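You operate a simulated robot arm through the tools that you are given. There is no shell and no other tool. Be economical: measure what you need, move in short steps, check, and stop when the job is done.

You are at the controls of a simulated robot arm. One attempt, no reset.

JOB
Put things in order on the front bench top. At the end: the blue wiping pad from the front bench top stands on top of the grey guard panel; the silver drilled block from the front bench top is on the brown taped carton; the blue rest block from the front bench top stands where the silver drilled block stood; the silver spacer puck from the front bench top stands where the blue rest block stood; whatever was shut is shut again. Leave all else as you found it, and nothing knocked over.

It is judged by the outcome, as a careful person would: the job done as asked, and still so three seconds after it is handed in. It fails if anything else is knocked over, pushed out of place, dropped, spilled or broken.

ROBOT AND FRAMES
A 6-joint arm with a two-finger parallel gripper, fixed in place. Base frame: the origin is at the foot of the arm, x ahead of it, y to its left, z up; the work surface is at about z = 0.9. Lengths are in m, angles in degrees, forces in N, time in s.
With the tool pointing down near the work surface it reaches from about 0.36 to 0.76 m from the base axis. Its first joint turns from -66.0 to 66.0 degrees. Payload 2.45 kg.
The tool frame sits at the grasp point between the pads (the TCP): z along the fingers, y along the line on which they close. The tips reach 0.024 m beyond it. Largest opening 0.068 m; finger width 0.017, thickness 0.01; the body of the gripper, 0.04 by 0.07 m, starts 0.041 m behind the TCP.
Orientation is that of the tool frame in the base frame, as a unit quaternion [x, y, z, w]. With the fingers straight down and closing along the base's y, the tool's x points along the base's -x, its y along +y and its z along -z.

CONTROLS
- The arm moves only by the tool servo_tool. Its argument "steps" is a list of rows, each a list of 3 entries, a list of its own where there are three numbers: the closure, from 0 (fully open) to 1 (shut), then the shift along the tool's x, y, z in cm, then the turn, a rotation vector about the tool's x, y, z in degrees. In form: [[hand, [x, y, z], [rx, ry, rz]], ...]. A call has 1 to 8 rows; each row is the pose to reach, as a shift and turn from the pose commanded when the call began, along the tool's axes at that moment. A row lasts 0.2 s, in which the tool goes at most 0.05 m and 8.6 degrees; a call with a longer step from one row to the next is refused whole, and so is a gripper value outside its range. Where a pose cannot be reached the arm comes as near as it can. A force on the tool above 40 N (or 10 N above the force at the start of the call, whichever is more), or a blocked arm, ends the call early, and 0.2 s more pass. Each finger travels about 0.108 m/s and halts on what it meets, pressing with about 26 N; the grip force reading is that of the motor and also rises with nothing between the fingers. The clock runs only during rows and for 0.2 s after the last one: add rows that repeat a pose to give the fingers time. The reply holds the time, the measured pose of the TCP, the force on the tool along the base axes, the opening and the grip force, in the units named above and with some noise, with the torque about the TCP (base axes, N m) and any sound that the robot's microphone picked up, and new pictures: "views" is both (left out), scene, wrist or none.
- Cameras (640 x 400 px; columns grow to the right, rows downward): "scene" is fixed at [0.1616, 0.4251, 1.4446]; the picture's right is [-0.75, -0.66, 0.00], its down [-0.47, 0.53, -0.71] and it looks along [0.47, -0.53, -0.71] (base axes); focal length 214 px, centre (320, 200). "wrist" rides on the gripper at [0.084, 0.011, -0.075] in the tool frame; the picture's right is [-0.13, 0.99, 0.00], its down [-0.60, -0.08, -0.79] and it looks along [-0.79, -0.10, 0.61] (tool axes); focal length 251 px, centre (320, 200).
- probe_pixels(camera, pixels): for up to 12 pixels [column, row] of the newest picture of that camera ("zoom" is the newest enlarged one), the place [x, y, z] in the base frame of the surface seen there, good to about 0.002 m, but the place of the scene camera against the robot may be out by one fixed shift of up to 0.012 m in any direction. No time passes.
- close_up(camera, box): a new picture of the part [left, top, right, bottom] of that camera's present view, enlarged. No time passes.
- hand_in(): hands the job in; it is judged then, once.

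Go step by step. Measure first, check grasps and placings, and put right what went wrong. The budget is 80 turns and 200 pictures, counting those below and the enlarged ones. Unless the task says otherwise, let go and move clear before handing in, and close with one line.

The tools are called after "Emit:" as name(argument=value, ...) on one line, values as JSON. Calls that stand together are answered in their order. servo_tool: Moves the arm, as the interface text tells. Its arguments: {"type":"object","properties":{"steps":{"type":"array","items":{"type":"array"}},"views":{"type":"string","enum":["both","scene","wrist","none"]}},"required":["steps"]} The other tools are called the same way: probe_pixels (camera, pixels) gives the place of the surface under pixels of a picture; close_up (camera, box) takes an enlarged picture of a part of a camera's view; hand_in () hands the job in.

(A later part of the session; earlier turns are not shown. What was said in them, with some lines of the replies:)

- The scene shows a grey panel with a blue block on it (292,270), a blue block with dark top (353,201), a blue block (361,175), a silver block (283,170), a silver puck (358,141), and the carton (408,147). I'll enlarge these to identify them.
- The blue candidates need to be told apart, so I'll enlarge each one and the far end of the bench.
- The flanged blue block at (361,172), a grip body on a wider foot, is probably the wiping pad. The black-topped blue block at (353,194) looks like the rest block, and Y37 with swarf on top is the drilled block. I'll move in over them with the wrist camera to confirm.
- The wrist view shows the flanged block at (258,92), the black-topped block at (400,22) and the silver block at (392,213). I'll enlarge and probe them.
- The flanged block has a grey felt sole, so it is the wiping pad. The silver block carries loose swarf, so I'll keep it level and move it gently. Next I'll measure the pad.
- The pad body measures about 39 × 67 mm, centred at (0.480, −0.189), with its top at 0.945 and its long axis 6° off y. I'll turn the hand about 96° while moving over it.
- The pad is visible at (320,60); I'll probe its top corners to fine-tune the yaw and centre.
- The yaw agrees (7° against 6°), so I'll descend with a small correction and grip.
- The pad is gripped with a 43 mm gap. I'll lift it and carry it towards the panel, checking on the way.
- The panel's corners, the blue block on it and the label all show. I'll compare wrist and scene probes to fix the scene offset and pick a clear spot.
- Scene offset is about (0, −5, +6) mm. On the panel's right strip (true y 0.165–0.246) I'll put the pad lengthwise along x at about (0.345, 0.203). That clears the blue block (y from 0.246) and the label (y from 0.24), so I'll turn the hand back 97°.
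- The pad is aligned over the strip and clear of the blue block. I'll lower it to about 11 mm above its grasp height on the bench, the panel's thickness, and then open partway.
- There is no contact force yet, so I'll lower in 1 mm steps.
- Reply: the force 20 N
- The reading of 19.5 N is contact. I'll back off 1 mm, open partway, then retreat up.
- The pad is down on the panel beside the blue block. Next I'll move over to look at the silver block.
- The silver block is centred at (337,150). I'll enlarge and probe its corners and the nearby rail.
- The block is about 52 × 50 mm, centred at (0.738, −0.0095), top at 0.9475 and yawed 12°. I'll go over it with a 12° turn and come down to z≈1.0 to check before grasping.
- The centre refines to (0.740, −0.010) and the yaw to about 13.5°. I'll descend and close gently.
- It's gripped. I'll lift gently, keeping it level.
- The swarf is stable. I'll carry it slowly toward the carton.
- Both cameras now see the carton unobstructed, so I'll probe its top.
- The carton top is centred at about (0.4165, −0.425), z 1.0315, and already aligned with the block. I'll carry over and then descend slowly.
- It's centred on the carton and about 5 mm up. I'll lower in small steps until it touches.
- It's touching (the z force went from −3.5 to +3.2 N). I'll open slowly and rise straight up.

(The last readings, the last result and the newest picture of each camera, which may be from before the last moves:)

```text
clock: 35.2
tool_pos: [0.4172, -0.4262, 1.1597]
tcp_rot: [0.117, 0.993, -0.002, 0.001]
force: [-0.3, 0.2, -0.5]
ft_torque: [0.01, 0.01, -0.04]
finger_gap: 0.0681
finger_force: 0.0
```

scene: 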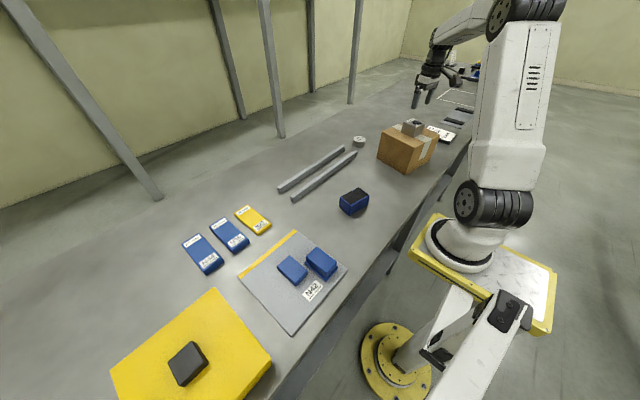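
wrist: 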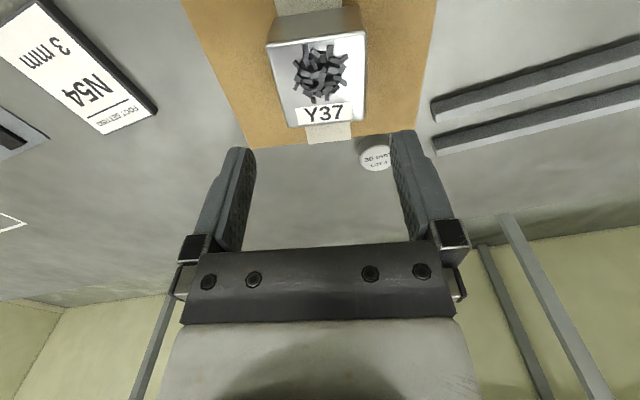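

The block sits on the carton with its swarf intact. Next is the rest block: I'll move over (0.416, −0.045) while turning the hand.

Emit:
servo_tool(steps=[[0, [1.1, 4.6, 0], [0, 0, 8.4]], [0, [2.2, 9.2, 0], [0, 0, 16.8]], [0, [3.3, 13.8, 0], [0, 0, 25.2]], [0, [4.4, 18.4, 0], [0, 0, 33.6]], [0, [5.5, 23, 0], [0, 0, 42]], [0, [6.6, 27.6, 0], [0, 0, 50.4]], [0, [7.7, 32.2, 0], [0, 0, 58.8]], [0, [8.8, 36.8, 0], [0, 0, 67]]], views="none")

Emit:
servo_tool(steps=[[0, [0, 0, 1], [0, 0, 8]], [0, [0, 0, 3], [0, 0, 16]], [0, [0, 0, 5], [0, 0, 21.5]], [0, [0, 0, 5], [0, 0, 21.5]]], views="both")

```text
clock: 37.0
tool_pos: [0.4182, -0.0471, 1.1593]
tcp_rot: [0.646, 0.763, 0.0, 0.0]
force: [0.0, 1.0, 0.1]
ft_torque: [-0.01, 0.01, -0.01]
finger_gap: 0.0681
finger_force: 0.1
```

```text
clock: 38.0
tool_pos: [0.4171, -0.0486, 1.1087]
tcp_rot: [0.778, 0.629, 0.0, 0.002]
force: [0.7, 0.1, -1.2]
ft_torque: [-0.06, 0.0, -0.01]
finger_gap: 0.0682
finger_force: 0.1
```

scene: 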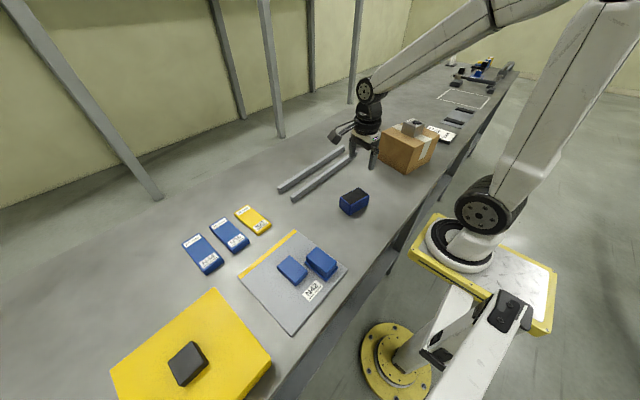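
wrist: 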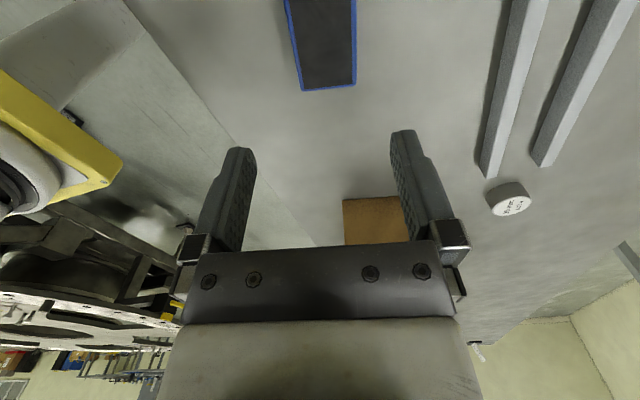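

Emit:
probe_pixels(camera="wrist", pixels=[[303, 89], [355, 82], [286, 3], [353, 3], [325, 40], [290, 30], [354, 30], [510, 190]])

```text
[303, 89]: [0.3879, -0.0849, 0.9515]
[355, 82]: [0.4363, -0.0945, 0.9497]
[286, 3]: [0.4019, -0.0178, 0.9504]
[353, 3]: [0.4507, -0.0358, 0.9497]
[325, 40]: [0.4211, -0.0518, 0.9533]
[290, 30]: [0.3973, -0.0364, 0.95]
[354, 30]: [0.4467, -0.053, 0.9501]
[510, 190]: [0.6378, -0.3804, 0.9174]
```

The yaw matches at 12.5°, the width is about 50 mm and the centre is (0.4205, −0.0505). I'll descend and grip.

Emit:
servo_tool(steps=[[0, [-0.1, 0.37, 4.5], [0, 0, 0]], [0, [-0.1, 0.37, 9], [0, 0, 0]], [0, [-0.1, 0.37, 13], [0, 0, 0]], [0, [-0.1, 0.37, 16], [0, 0, 0]], [0, [-0.1, 0.37, 17.4], [0, 0, 0]], [0.2, [-0.1, 0.37, 17.4], [0, 0, 0]], [0.4, [-0.1, 0.37, 17.4], [0, 0, 0]], [0.7, [-0.1, 0.37, 17.4], [0, 0, 0]]], views="wrist")

```text
clock: 39.8
tool_pos: [0.4223, -0.0506, 0.9336]
tcp_rot: [0.777, 0.63, -0.001, 0.001]
force: [-0.2, -0.2, -0.1]
ft_torque: [0.03, -0.01, 0.0]
finger_gap: 0.056
finger_force: 26.2
```

wrist: 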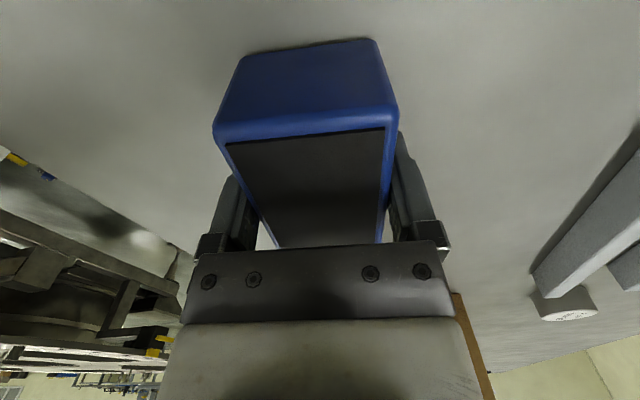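

It's gripped. I'll lift and carry it to the silver block's old spot.

Emit:
servo_tool(steps=[[0.7, [0, 0, -1], [0, 0, 0]], [0.7, [0, 0, -4], [0, 0, 0]], [0.7, [0, 0, -8], [0, 0, 0]], [0.7, [0, 0, -12], [0, 0, 0]], [0.7, [1.2, 3.5, -13], [0, 0, 0]], [0.7, [2.4, 7, -13], [0, 0, 0]], [0.7, [3.8, 11, -13], [0, 0, 0]], [0.7, [5.2, 15, -13], [0, 0, 0]]], views="none")

Emit:
servo_tool(steps=[[0.7, [1.35, 3.8, 0], [0, 0, 0]], [0.7, [2.7, 7.6, 0], [0, 0, 0]], [0.7, [4, 11.4, 0], [0, 0, 0]], [0.7, [5.4, 15.2, 0], [0, 0, 0]], [0.7, [5.4, 15.2, 0], [0, 0, 0]], [0.7, [5.4, 15.2, 0], [0, 0, 0]]], views="both")

```text
clock: 41.6
tool_pos: [0.5768, -0.0307, 1.0637]
tcp_rot: [0.777, 0.63, -0.001, 0.001]
force: [1.3, -0.2, -3.3]
ft_torque: [0.01, 0.01, -0.01]
finger_gap: 0.0561
finger_force: 26.4
```

```text
clock: 43.0
tool_pos: [0.7378, -0.0084, 1.0673]
tcp_rot: [0.777, 0.63, -0.001, 0.001]
force: [-0.4, 0.5, -1.7]
ft_torque: [-0.01, 0.01, -0.03]
finger_gap: 0.0556
finger_force: 26.3
```

scene: 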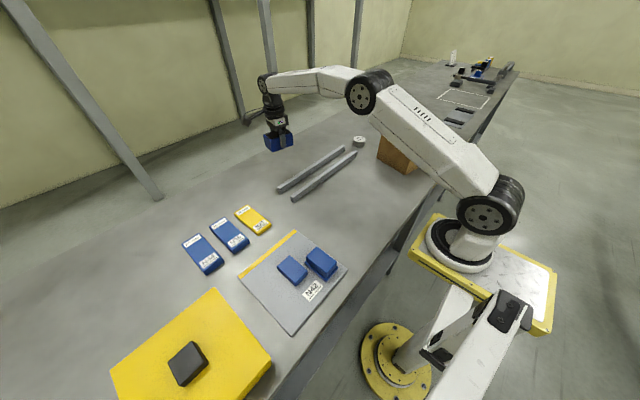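
wrist: 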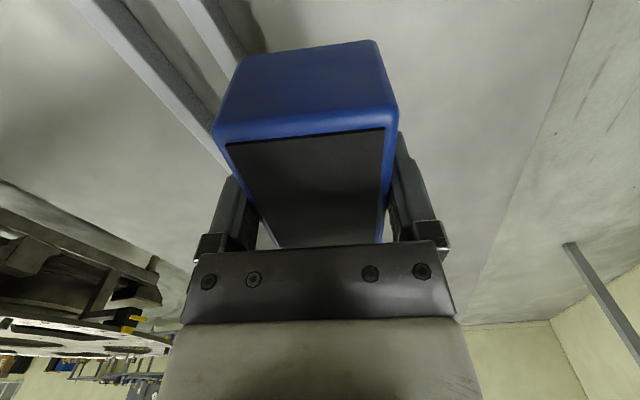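

It's over the spot with the rail clear. I'll lower it.

Emit:
servo_tool(steps=[[0.7, [0, 0, 4], [0, 0, 0]], [0.7, [0, 0, 8], [0, 0, 0]], [0.7, [0, 0, 11], [0, 0, 0]], [0.7, [0, 0, 12.4], [0, 0, 0]], [0.7, [0, 0, 12.8], [0, 0, 0]], [0.7, [0, 0, 12.8], [0, 0, 0]]], views="wrist")

```text
clock: 44.4
tool_pos: [0.7375, -0.0073, 0.9341]
tcp_rot: [0.777, 0.629, -0.001, 0.001]
force: [-0.5, -0.1, -3.6]
ft_torque: [-0.02, 0.0, 0.02]
finger_gap: 0.0558
finger_force: 25.9
```

wrist: 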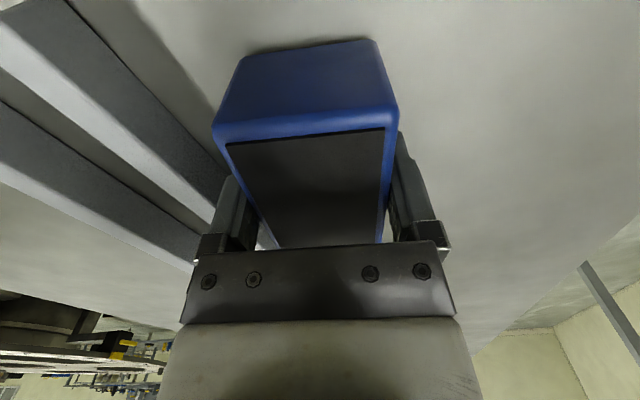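

There's no contact yet. I'll nudge 2 mm back in y and lower in 1 mm steps.

Emit:
servo_tool(steps=[[0.7, [-0.2, 0.05, 0], [0, 0, 0]], [0.7, [-0.2, 0.05, 0.1], [0, 0, 0]], [0.7, [-0.2, 0.05, 0.1], [0, 0, 0]]], views="none")

Emit:
servo_tool(steps=[[0.7, [0, 0, 0.08], [0, 0, 0]], [0.7, [0, 0, 0.08], [0, 0, 0]]], views="none")

```text
clock: 45.2
tool_pos: [0.7377, -0.0106, 0.9354]
tcp_rot: [0.777, 0.629, 0.0, 0.001]
force: [0.2, 0.1, -3.2]
ft_torque: [-0.02, 0.02, -0.02]
finger_gap: 0.0559
finger_force: 26.1
```

```text
clock: 45.8
tool_pos: [0.7383, -0.0115, 0.9348]
tcp_rot: [0.778, 0.629, 0.0, 0.001]
force: [-0.9, -0.3, -2.1]
ft_torque: [0.0, 0.03, 0.0]
finger_gap: 0.0559
finger_force: 26.0
```

Emit:
servo_tool(steps=[[0.7, [0, 0, 0.1], [0, 0, 0]], [0.7, [0, 0, 0.1], [0, 0, 0]]], views="none")

Emit:
servo_tool(steps=[[0.7, [0, 0, 0.1], [0, 0, 0]], [0.7, [0, 0, 0.1], [0, 0, 0]]], views="none")

```text
clock: 46.4
tool_pos: [0.7371, -0.0121, 0.934]
tcp_rot: [0.777, 0.63, 0.0, 0.001]
force: [0.0, -0.6, -3.4]
ft_torque: [0.03, -0.02, -0.03]
finger_gap: 0.0559
finger_force: 25.7
```

```text
clock: 47.0
tool_pos: [0.7379, -0.0108, 0.933]
tcp_rot: [0.777, 0.629, 0.0, 0.002]
force: [-2.7, 0.8, 1.0]
ft_torque: [-0.1, 0.16, -0.07]
finger_gap: 0.0562
finger_force: 26.1
```

Contact has begun (z force from −3.4 to +1.0 N), so I'll release and rise.

Emit:
servo_tool(steps=[[0.4, [0, 0, 0], [0, 0, 0]], [0.1, [0, 0, 0], [0, 0, 0]], [0, [0, 0, 0], [0, 0, 0]], [0, [0, 0, 0], [0, 0, 0]], [0, [0, 0, -2], [0, 0, 0]], [0, [0, 0, -5], [0, 0, 0]], [0, [0, 0, -9], [0, 0, 0]], [0, [0, 0, -13], [0, 0, 0]]], views="both")

```text
clock: 48.8
tool_pos: [0.737, -0.0103, 1.0634]
tcp_rot: [0.777, 0.629, -0.001, 0.001]
force: [0.0, 0.0, 0.9]
ft_torque: [0.01, 0.03, 0.01]
finger_gap: 0.0677
finger_force: 0.1
```

scene: 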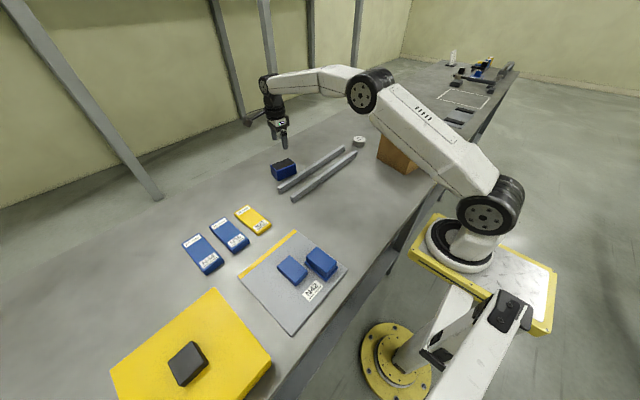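
wrist: 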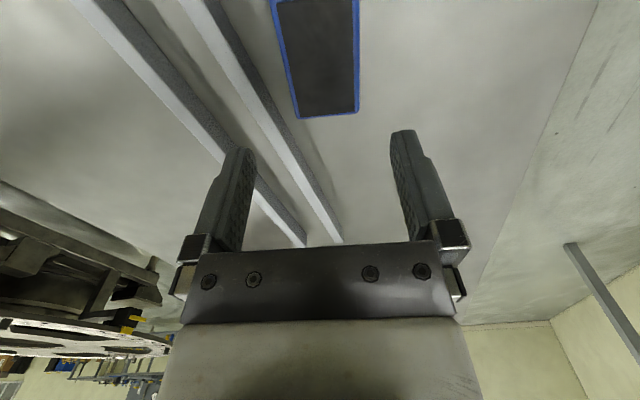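

The rest block stands in place. Now I'll move to hover over the puck at about (0.637, −0.395), near the reach limit.

Emit:
servo_tool(steps=[[0, [-4, -0.2, -1], [0, 0, 0]], [0, [-8, -0.4, -2], [0, 0, 0]], [0, [-12, -0.5, -2], [0, 0, 0]], [0, [-16, -0.7, -2], [0, 0, 0]], [0, [-20, -0.9, -2], [0, 0, 0]], [0, [-24, -1.1, -2], [0, 0, 0]], [0, [-28, -1.3, -2], [0, 0, 0]], [0, [-32, -1.5, -2], [0, 0, 0]]], views="both")

```text
clock: 50.6
tool_pos: [0.6549, -0.3213, 1.0811]
tcp_rot: [0.777, 0.63, 0.0, 0.001]
force: [-0.6, -0.2, 0.4]
ft_torque: [0.01, 0.0, 0.0]
finger_gap: 0.0679
finger_force: 0.1
```

scene: 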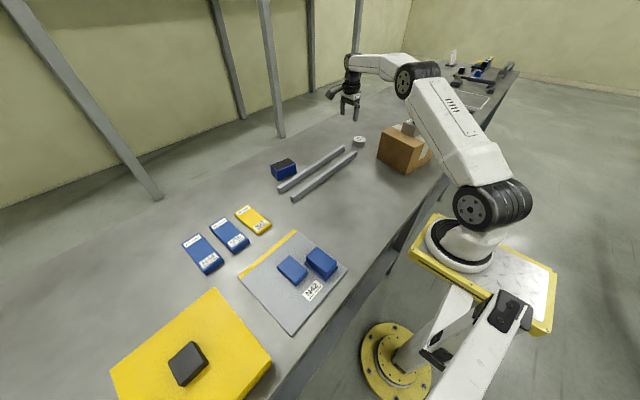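
wrist: 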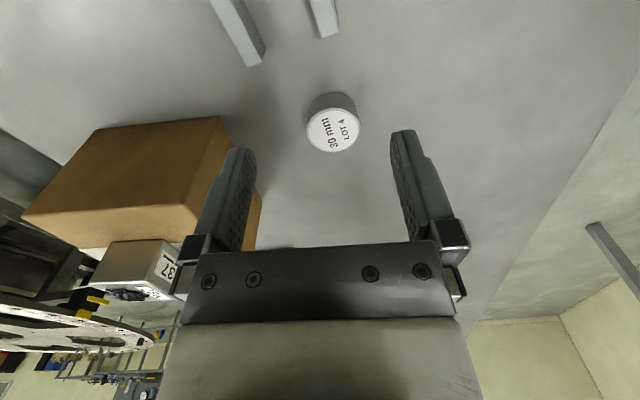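

Emit:
probe_pixels(camera="wrist", pixels=[[308, 130], [358, 128], [333, 109], [335, 150], [333, 130], [335, 35], [262, 55], [220, 120], [310, 105]])

```text
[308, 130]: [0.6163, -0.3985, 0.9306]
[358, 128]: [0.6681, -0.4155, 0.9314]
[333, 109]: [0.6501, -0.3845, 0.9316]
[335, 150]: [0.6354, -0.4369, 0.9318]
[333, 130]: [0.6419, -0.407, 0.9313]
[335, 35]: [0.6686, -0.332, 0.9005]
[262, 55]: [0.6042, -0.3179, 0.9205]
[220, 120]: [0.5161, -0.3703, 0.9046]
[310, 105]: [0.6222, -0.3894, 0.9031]
```

The puck is centred at (0.6425, −0.4095), about 54 mm across, top at 0.931. I'll move over it and descend to z≈0.97 to check reach and centring.

Emit:
servo_tool(steps=[[0, [-3, 0.2, 0], [0, 0, 0]], [0, [-6, 0.4, 0], [0, 0, 0]], [0, [-8.89, 0.62, 0], [0, 0, 0]], [0, [-8.89, 0.62, 3], [0, 0, 0]], [0, [-8.89, 0.62, 6], [0, 0, 0]], [0, [-8.89, 0.62, 9], [0, 0, 0]], [0, [-8.89, 0.62, 10], [0, 0, 0]], [0, [-8.89, 0.62, 10], [0, 0, 0]]], views="both")

```text
clock: 52.4
tool_pos: [0.6361, -0.4017, 0.9832]
tcp_rot: [0.778, 0.629, 0.0, 0.001]
force: [-0.5, 0.1, -0.2]
ft_torque: [0.0, 0.0, -0.02]
finger_gap: 0.0682
finger_force: 0.0
out of reach, approached as far as the arm can: row 2, 3, 4, 5, 6, 7, 8
```

scene: 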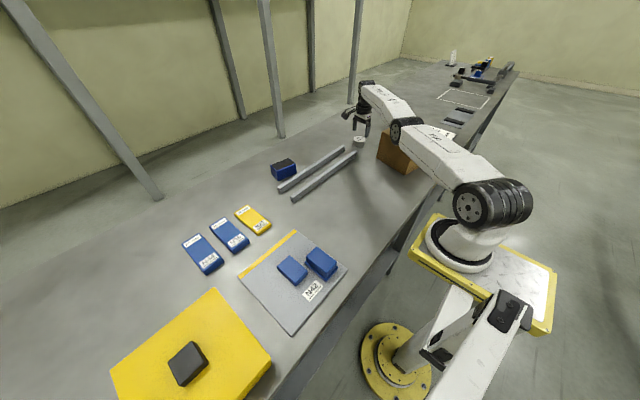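
wrist: 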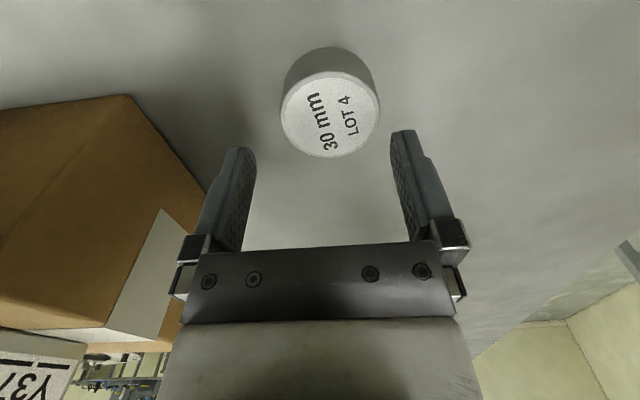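

The straight-down reach ends at r≈0.752, and the puck is at 0.762. I'll back up, turn the hand to yaw ~62°, then tilt about the closing axis so the tips lean outward. That keeps the pads vertical across the puck and the camera clear of the carton.

Emit:
servo_tool(steps=[[0, [0.5, -0.7, -2], [0, 0, -8]], [0, [1.3, -1.9, -4], [0, 0, -16]], [0, [1.3, -1.9, -4], [0, 0, -24]], [0, [1.3, -1.9, -4], [0, 0, -32]], [0, [1.3, -1.9, -4], [0, 0, -40]], [0, [1.3, -1.9, -4], [0, 0, -40]]], views="none")

Emit:
servo_tool(steps=[[0, [0, 0, 0], [0, -4, 0]], [0, [0, 0, 0], [0, -8, 0]], [0, [0, 0, 0], [0, -8, 0]]], views="both")

```text
clock: 53.8
tool_pos: [0.6358, -0.3978, 1.0316]
tcp_rot: [0.514, 0.858, 0.0, 0.001]
force: [-0.4, -0.4, -0.2]
ft_torque: [0.01, -0.02, 0.01]
finger_gap: 0.0678
finger_force: 0.1
out of reach, approached as far as the arm can: row 1, 2, 3, 4, 5, 6
```

```text
clock: 54.6
tool_pos: [0.6546, -0.4106, 1.0341]
tcp_rot: [0.514, 0.855, -0.037, 0.061]
force: [0.7, -0.5, -0.4]
ft_torque: [-0.01, 0.01, 0.04]
finger_gap: 0.0679
finger_force: 0.0
out of reach, approached as far as the arm can: row 1, 2, 3
```

scene: 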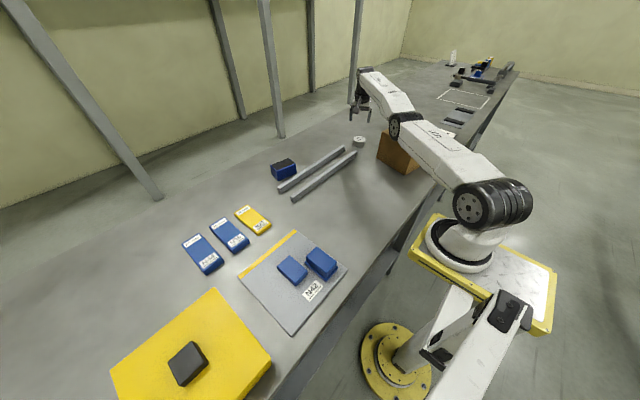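
wrist: 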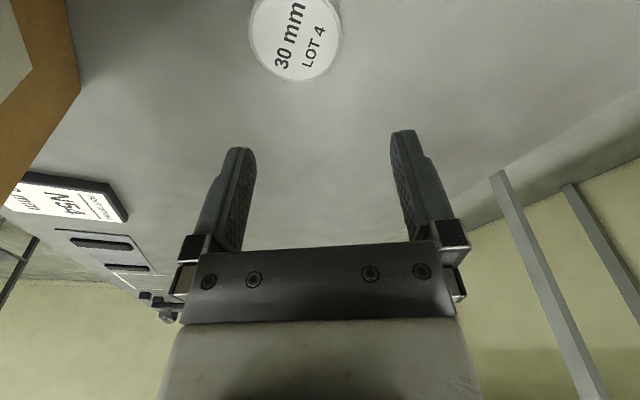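

The arm is stretched to its limit and the commanded pose lies beyond it. With the tilt the TCP now reaches r=0.773, which is enough. I'll pull the command inward about 3 cm to get back inside reach.

Emit:
servo_tool(steps=[[0, [1.3, -0.7, -0.2], [0, 0, 0]], [0, [2.56, -1.46, -0.36], [0, 0, 0]], [0, [2.56, -1.46, -0.36], [0, 0, 0]]], views="wrist")

```text
clock: 55.4
tool_pos: [0.6303, -0.3959, 1.0362]
tcp_rot: [0.513, 0.855, -0.037, 0.064]
force: [-0.2, -0.5, -0.2]
ft_torque: [-0.03, 0.0, 0.0]
finger_gap: 0.0682
finger_force: 0.1
out of reach, approached as far as the arm can: row 1
```

wrist: 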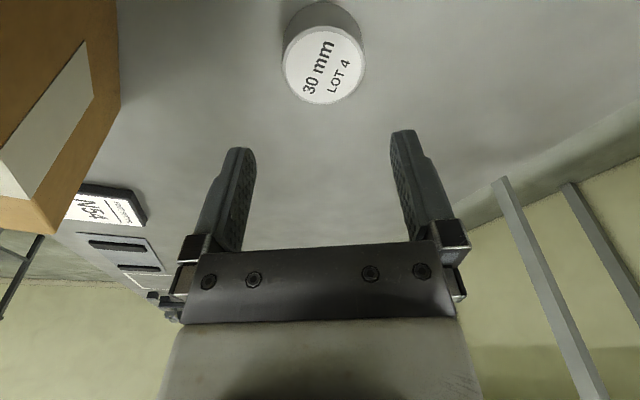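

It's back within reach at (0.630, −0.396, 1.036). I'll probe the puck again for the final approach.

Emit:
probe_pixels(camera="wrist", pixels=[[286, 65], [362, 65], [325, 30], [323, 101], [324, 66]])

```text
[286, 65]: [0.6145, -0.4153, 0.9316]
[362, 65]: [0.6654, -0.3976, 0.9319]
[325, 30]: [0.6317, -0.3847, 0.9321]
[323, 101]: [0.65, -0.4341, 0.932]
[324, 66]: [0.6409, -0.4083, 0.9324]
```

I'm approaching to just above the puck for a check.

Emit:
servo_tool(steps=[[0, [-1.34, 0.29, 2.2], [0, 0, 0]], [0, [-0.79, 0.29, 6.17], [0, 0, 0]], [0, [-0.63, 0.29, 7.26], [0, 0, 0]], [0, [-0.63, 0.29, 7.26], [0, 0, 0]]], views="both")

```text
clock: 56.4
tool_pos: [0.6382, -0.4072, 0.9636]
tcp_rot: [0.514, 0.855, -0.036, 0.06]
force: [-0.7, -0.2, -0.4]
ft_torque: [0.04, 0.01, 0.0]
finger_gap: 0.068
finger_force: 0.1
```

scene: 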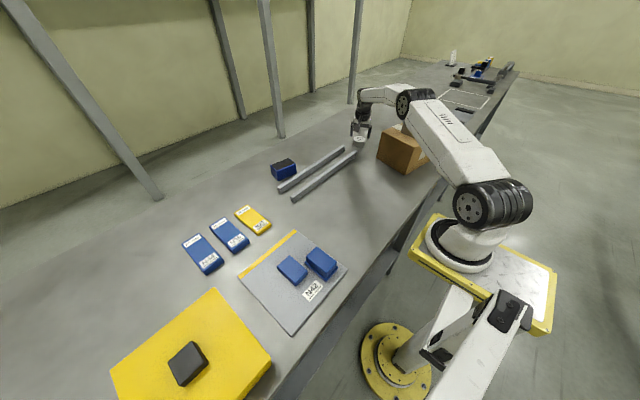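
wrist: 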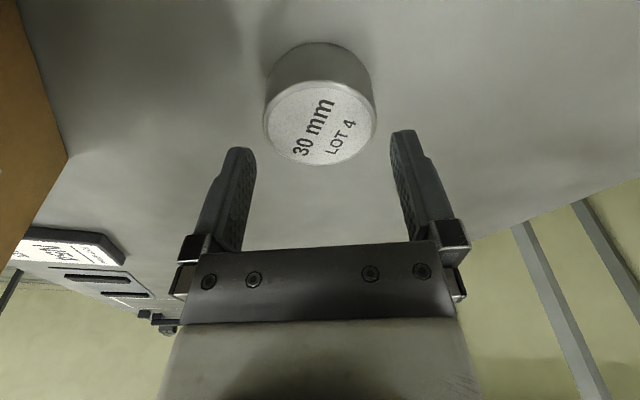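

Before the final descent I'll check the clearance between the forearm and the carton.

Emit:
close_up(camera="scene", box=[335, 75, 475, 185])

Emit:
probe_pixels(camera="wrist", pixels=[[264, 112], [376, 112], [320, 83], [322, 163]])

Emit:
probe_pixels(camera="scene", pixels=[[403, 117], [410, 113], [395, 100], [430, 140], [405, 128], [390, 127], [425, 148]])

```text
3.64 times, centred on (405, 130) of scene
```

zoom: 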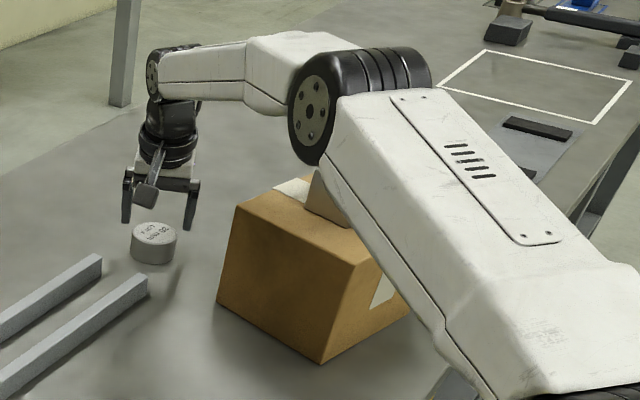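

```text
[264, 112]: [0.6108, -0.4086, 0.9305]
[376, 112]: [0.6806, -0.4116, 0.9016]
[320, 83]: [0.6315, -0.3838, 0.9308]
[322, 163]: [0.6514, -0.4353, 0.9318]
```

```text
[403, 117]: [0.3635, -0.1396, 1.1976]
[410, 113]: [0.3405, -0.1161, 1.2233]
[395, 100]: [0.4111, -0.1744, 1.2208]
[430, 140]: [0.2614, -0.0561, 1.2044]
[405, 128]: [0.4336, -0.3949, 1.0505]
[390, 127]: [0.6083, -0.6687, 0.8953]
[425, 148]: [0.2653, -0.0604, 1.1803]
```

The forearm is well above the carton (z≈1.2). I'll do the final descent to TCP z≈0.928 and close.

Emit:
servo_tool(steps=[[0, [0.1, 0.1, 1.8], [0, 0, 0]], [0, [0.27, 0.1, 3.5], [0, 0, 0]], [0, [0.27, 0.1, 3.5], [0, 0, 0]], [0.15, [0.27, 0.1, 3.5], [0, 0, 0]], [0.4, [0.27, 0.1, 3.5], [0, 0, 0]], [0.6, [0.27, 0.1, 3.5], [0, 0, 0]], [0.6, [0.27, 0.1, 3.5], [0, 0, 0]]], views="both")

```text
clock: 58.0
tool_pos: [0.641, -0.4093, 0.9288]
tcp_rot: [0.513, 0.855, -0.036, 0.06]
force: [-0.6, -1.2, 0.6]
ft_torque: [-0.06, 0.03, -0.03]
finger_gap: 0.0584
finger_force: 25.5
```

scene: 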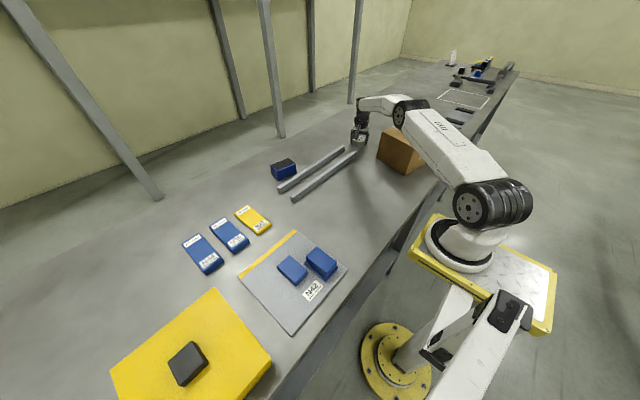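
wrist: 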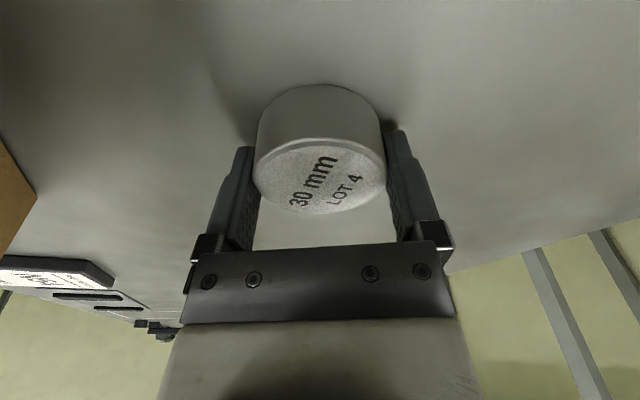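

The puck is gripped (58 mm gap). I'll lift it, holding the tilt, and carry it toward the rest block's old spot at (0.422, −0.0505).

Emit:
servo_tool(steps=[[0.6, [-0.14, 0, -1], [0, 0, 0]], [0.6, [-0.5, 0, -3.5], [0, 0, 0]], [0.6, [-1, 0, -7.2], [0, 0, 0]], [0.6, [-1.6, 0, -11.5], [0, 0, 0]], [0.6, [2.6, -0.25, -12.4], [0, 0, 0]], [0.6, [6.8, -0.5, -13], [0, 0, 0]], [0.6, [11, -0.75, -13.6], [0, 0, 0]], [0.6, [15.2, -1, -14.2], [0, 0, 0]]], views="both")

```text
clock: 59.8
tool_pos: [0.5524, -0.2634, 1.0476]
tcp_rot: [0.514, 0.855, -0.037, 0.061]
force: [-0.3, -0.1, -2.6]
ft_torque: [0.0, 0.01, 0.0]
finger_gap: 0.0586
finger_force: 25.9
```

scene: 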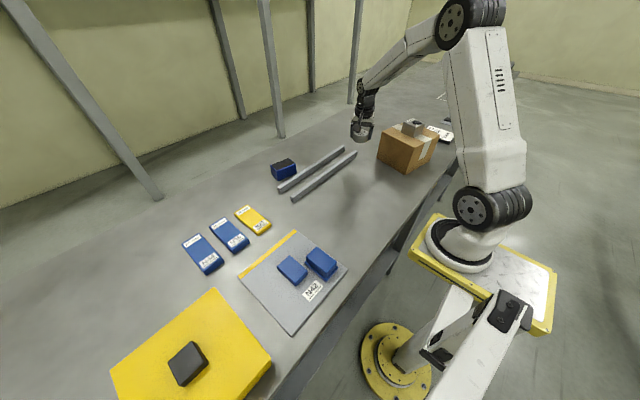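
wrist: 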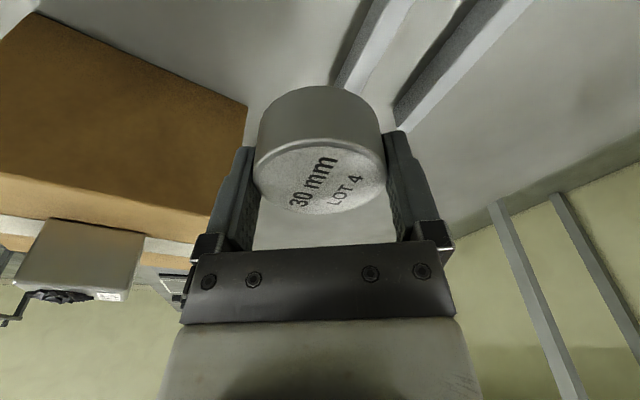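

The carry is clean. I'll go on to the target spot at travel height, then partway down.

Emit:
servo_tool(steps=[[0.6, [4.1, -0.25, -0.6], [0, 0, 0]], [0.6, [8.2, -0.5, -1.2], [0, 0, 0]], [0.6, [12.3, -0.75, -1.8], [0, 0, 0]], [0.6, [16.4, -1, -2.3], [0, 0, 0]], [0.6, [20.5, -1.25, -2.9], [0, 0, 0]], [0.6, [24.66, -1.53, -3.47], [0, 0, 0]], [0.6, [25.2, -1.53, 0.5], [0, 0, 0]], [0.6, [25.8, -1.53, 4.5], [0, 0, 0]]], views="both")

```text
clock: 61.6
tool_pos: [0.4199, -0.0514, 0.9672]
tcp_rot: [0.513, 0.855, -0.036, 0.061]
force: [0.4, 0.0, -2.7]
ft_torque: [0.0, -0.03, 0.04]
finger_gap: 0.0586
finger_force: 25.9
```

scene: 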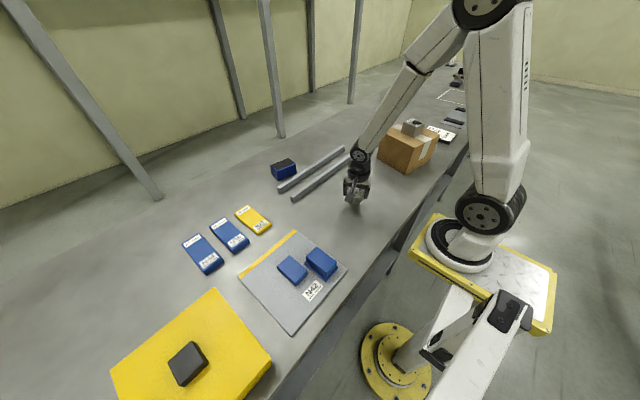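
wrist: 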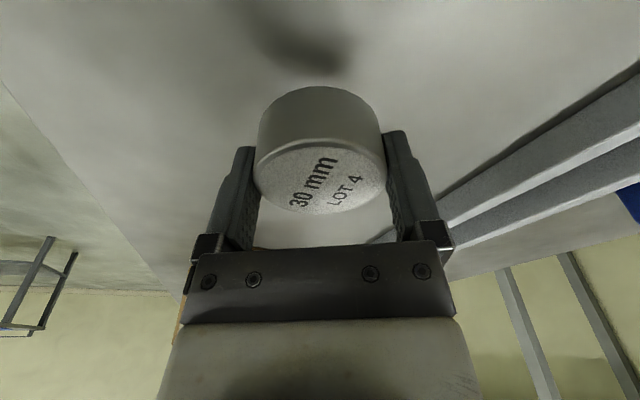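

It's over the spot. I'll lower to about 2 mm above the bench.

Emit:
servo_tool(steps=[[0.6, [0.25, 0, 1.8], [0, 0, 0]], [0.6, [0.45, 0, 3.2], [0, 0, 0]], [0.6, [0.5, 0, 3.6], [0, 0, 0]], [0.6, [0.5, 0, 3.6], [0, 0, 0]]], views="none")

Emit:
servo_tool(steps=[[0.6, [0.02, 0, 0.12], [0, 0, 0]], [0.6, [0.02, 0, 0.12], [0, 0, 0]]], views="none")

Emit:
servo_tool(steps=[[0.6, [0.02, 0, 0.08], [0, 0, 0]], [0.6, [0.02, 0, 0.08], [0, 0, 0]]], views="none")

```text
clock: 62.6
tool_pos: [0.4213, -0.0513, 0.9303]
tcp_rot: [0.513, 0.856, -0.036, 0.061]
force: [0.4, -0.2, -2.6]
ft_torque: [-0.02, -0.03, 0.0]
finger_gap: 0.0584
finger_force: 26.3
```

```text
clock: 63.2
tool_pos: [0.4218, -0.0495, 0.9284]
tcp_rot: [0.514, 0.855, -0.037, 0.061]
force: [-0.2, -0.7, -2.5]
ft_torque: [0.01, -0.02, -0.05]
finger_gap: 0.0583
finger_force: 26.0
```

```text
clock: 63.8
tool_pos: [0.421, -0.0513, 0.9284]
tcp_rot: [0.514, 0.855, -0.036, 0.062]
force: [-1.6, 0.2, 9.5]
ft_torque: [0.06, 0.09, -0.03]
finger_gap: 0.0583
finger_force: 25.6
```

Contact (+12 N). I'll ease up slightly, open, and rise straight up.

Emit:
servo_tool(steps=[[0.6, [0, 0, -0.05], [0, 0, 0]], [0.3, [0, 0, -0.05], [0, 0, 0]], [0.1, [0, 0, -0.05], [0, 0, 0]], [0, [0, 0, -0.05], [0, 0, 0]], [0, [0, 0, -0.05], [0, 0, 0]], [0, [-0.3, 0, -2], [0, 0, 0]], [0, [-0.7, 0, -5], [0, 0, 0]], [0, [-1.3, 0, -9], [0, 0, 0]]], views="both")

```text
clock: 65.6
tool_pos: [0.4205, -0.0492, 1.0198]
tcp_rot: [0.513, 0.855, -0.037, 0.06]
force: [-0.9, 0.2, -0.2]
ft_torque: [0.01, -0.01, -0.01]
finger_gap: 0.0683
finger_force: 0.0
```

scene: 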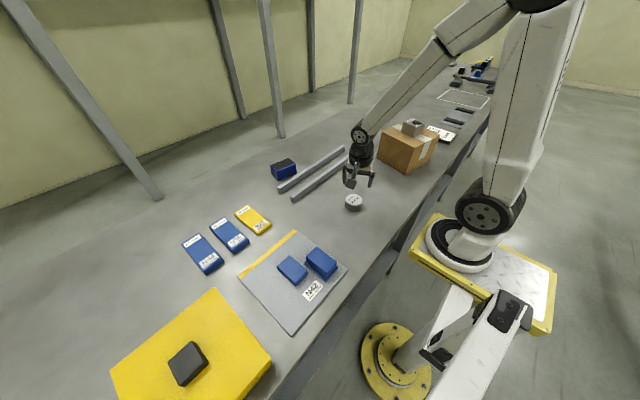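
wrist: 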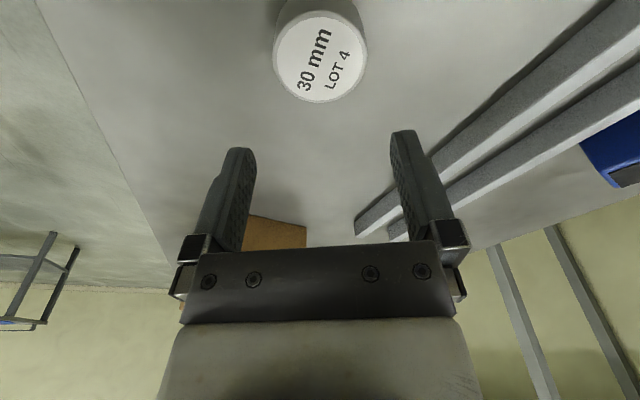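

The puck stands in place. I'll rise further clear and check the whole scene once more.

Emit:
servo_tool(steps=[[0, [-0.6, 0, -4.5], [0, 0, 0]], [0, [-1.2, 0, -9], [0, 0, 0]], [0, [-1.8, 0, -13.5], [0, 0, 0]], [0, [-2.4, 0, -18], [0, 0, 0]], [0, [-2.4, 0, -18], [0, 0, 0]]], views="scene")

Emit:
close_up(camera="scene", box=[255, 110, 455, 235])

Emit:
close_up(camera="scene", box=[170, 195, 370, 340])

```text
clock: 66.8
tool_pos: [0.419, -0.0489, 1.2005]
tcp_rot: [0.514, 0.855, -0.036, 0.06]
force: [-0.3, -0.4, 0.0]
ft_torque: [0.02, -0.01, 0.0]
finger_gap: 0.0682
finger_force: 0.0
```

scene: 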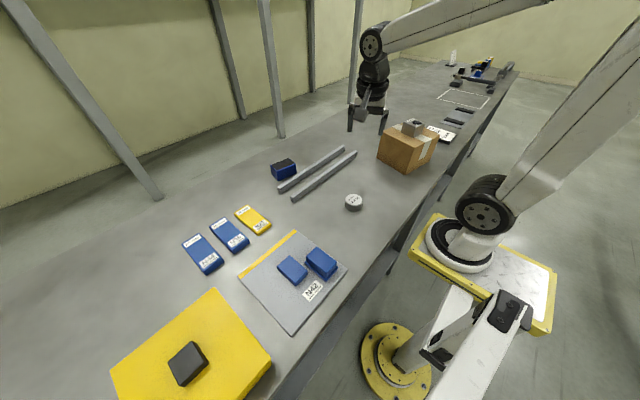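

```text
3.20 times, centred on (355, 172) of scene
```

zoom: 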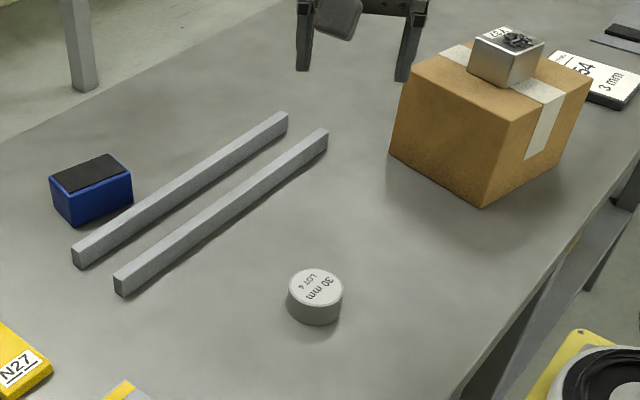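

```text
2.76 times, centred on (270, 268) of scene
```

zoom: 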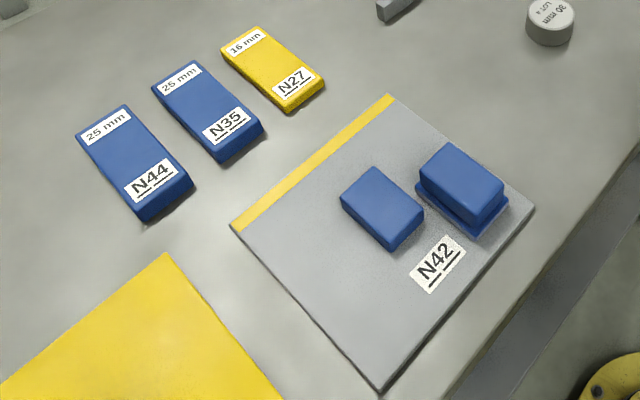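

The enlarged views show every item in place and upright: pad on the panel, silver block on the carton, rest block by the rails and puck on its spot. Nothing else has moved and nothing was opened, so I'm handing in.

Emit:
hand_in()

```text
The job is handed in.
```

The job is handed in: the wiping pad is on the grey panel, the drilled block on the carton, the rest block where the drilled block stood, and the puck where the rest block stood, with nothing else disturbed.
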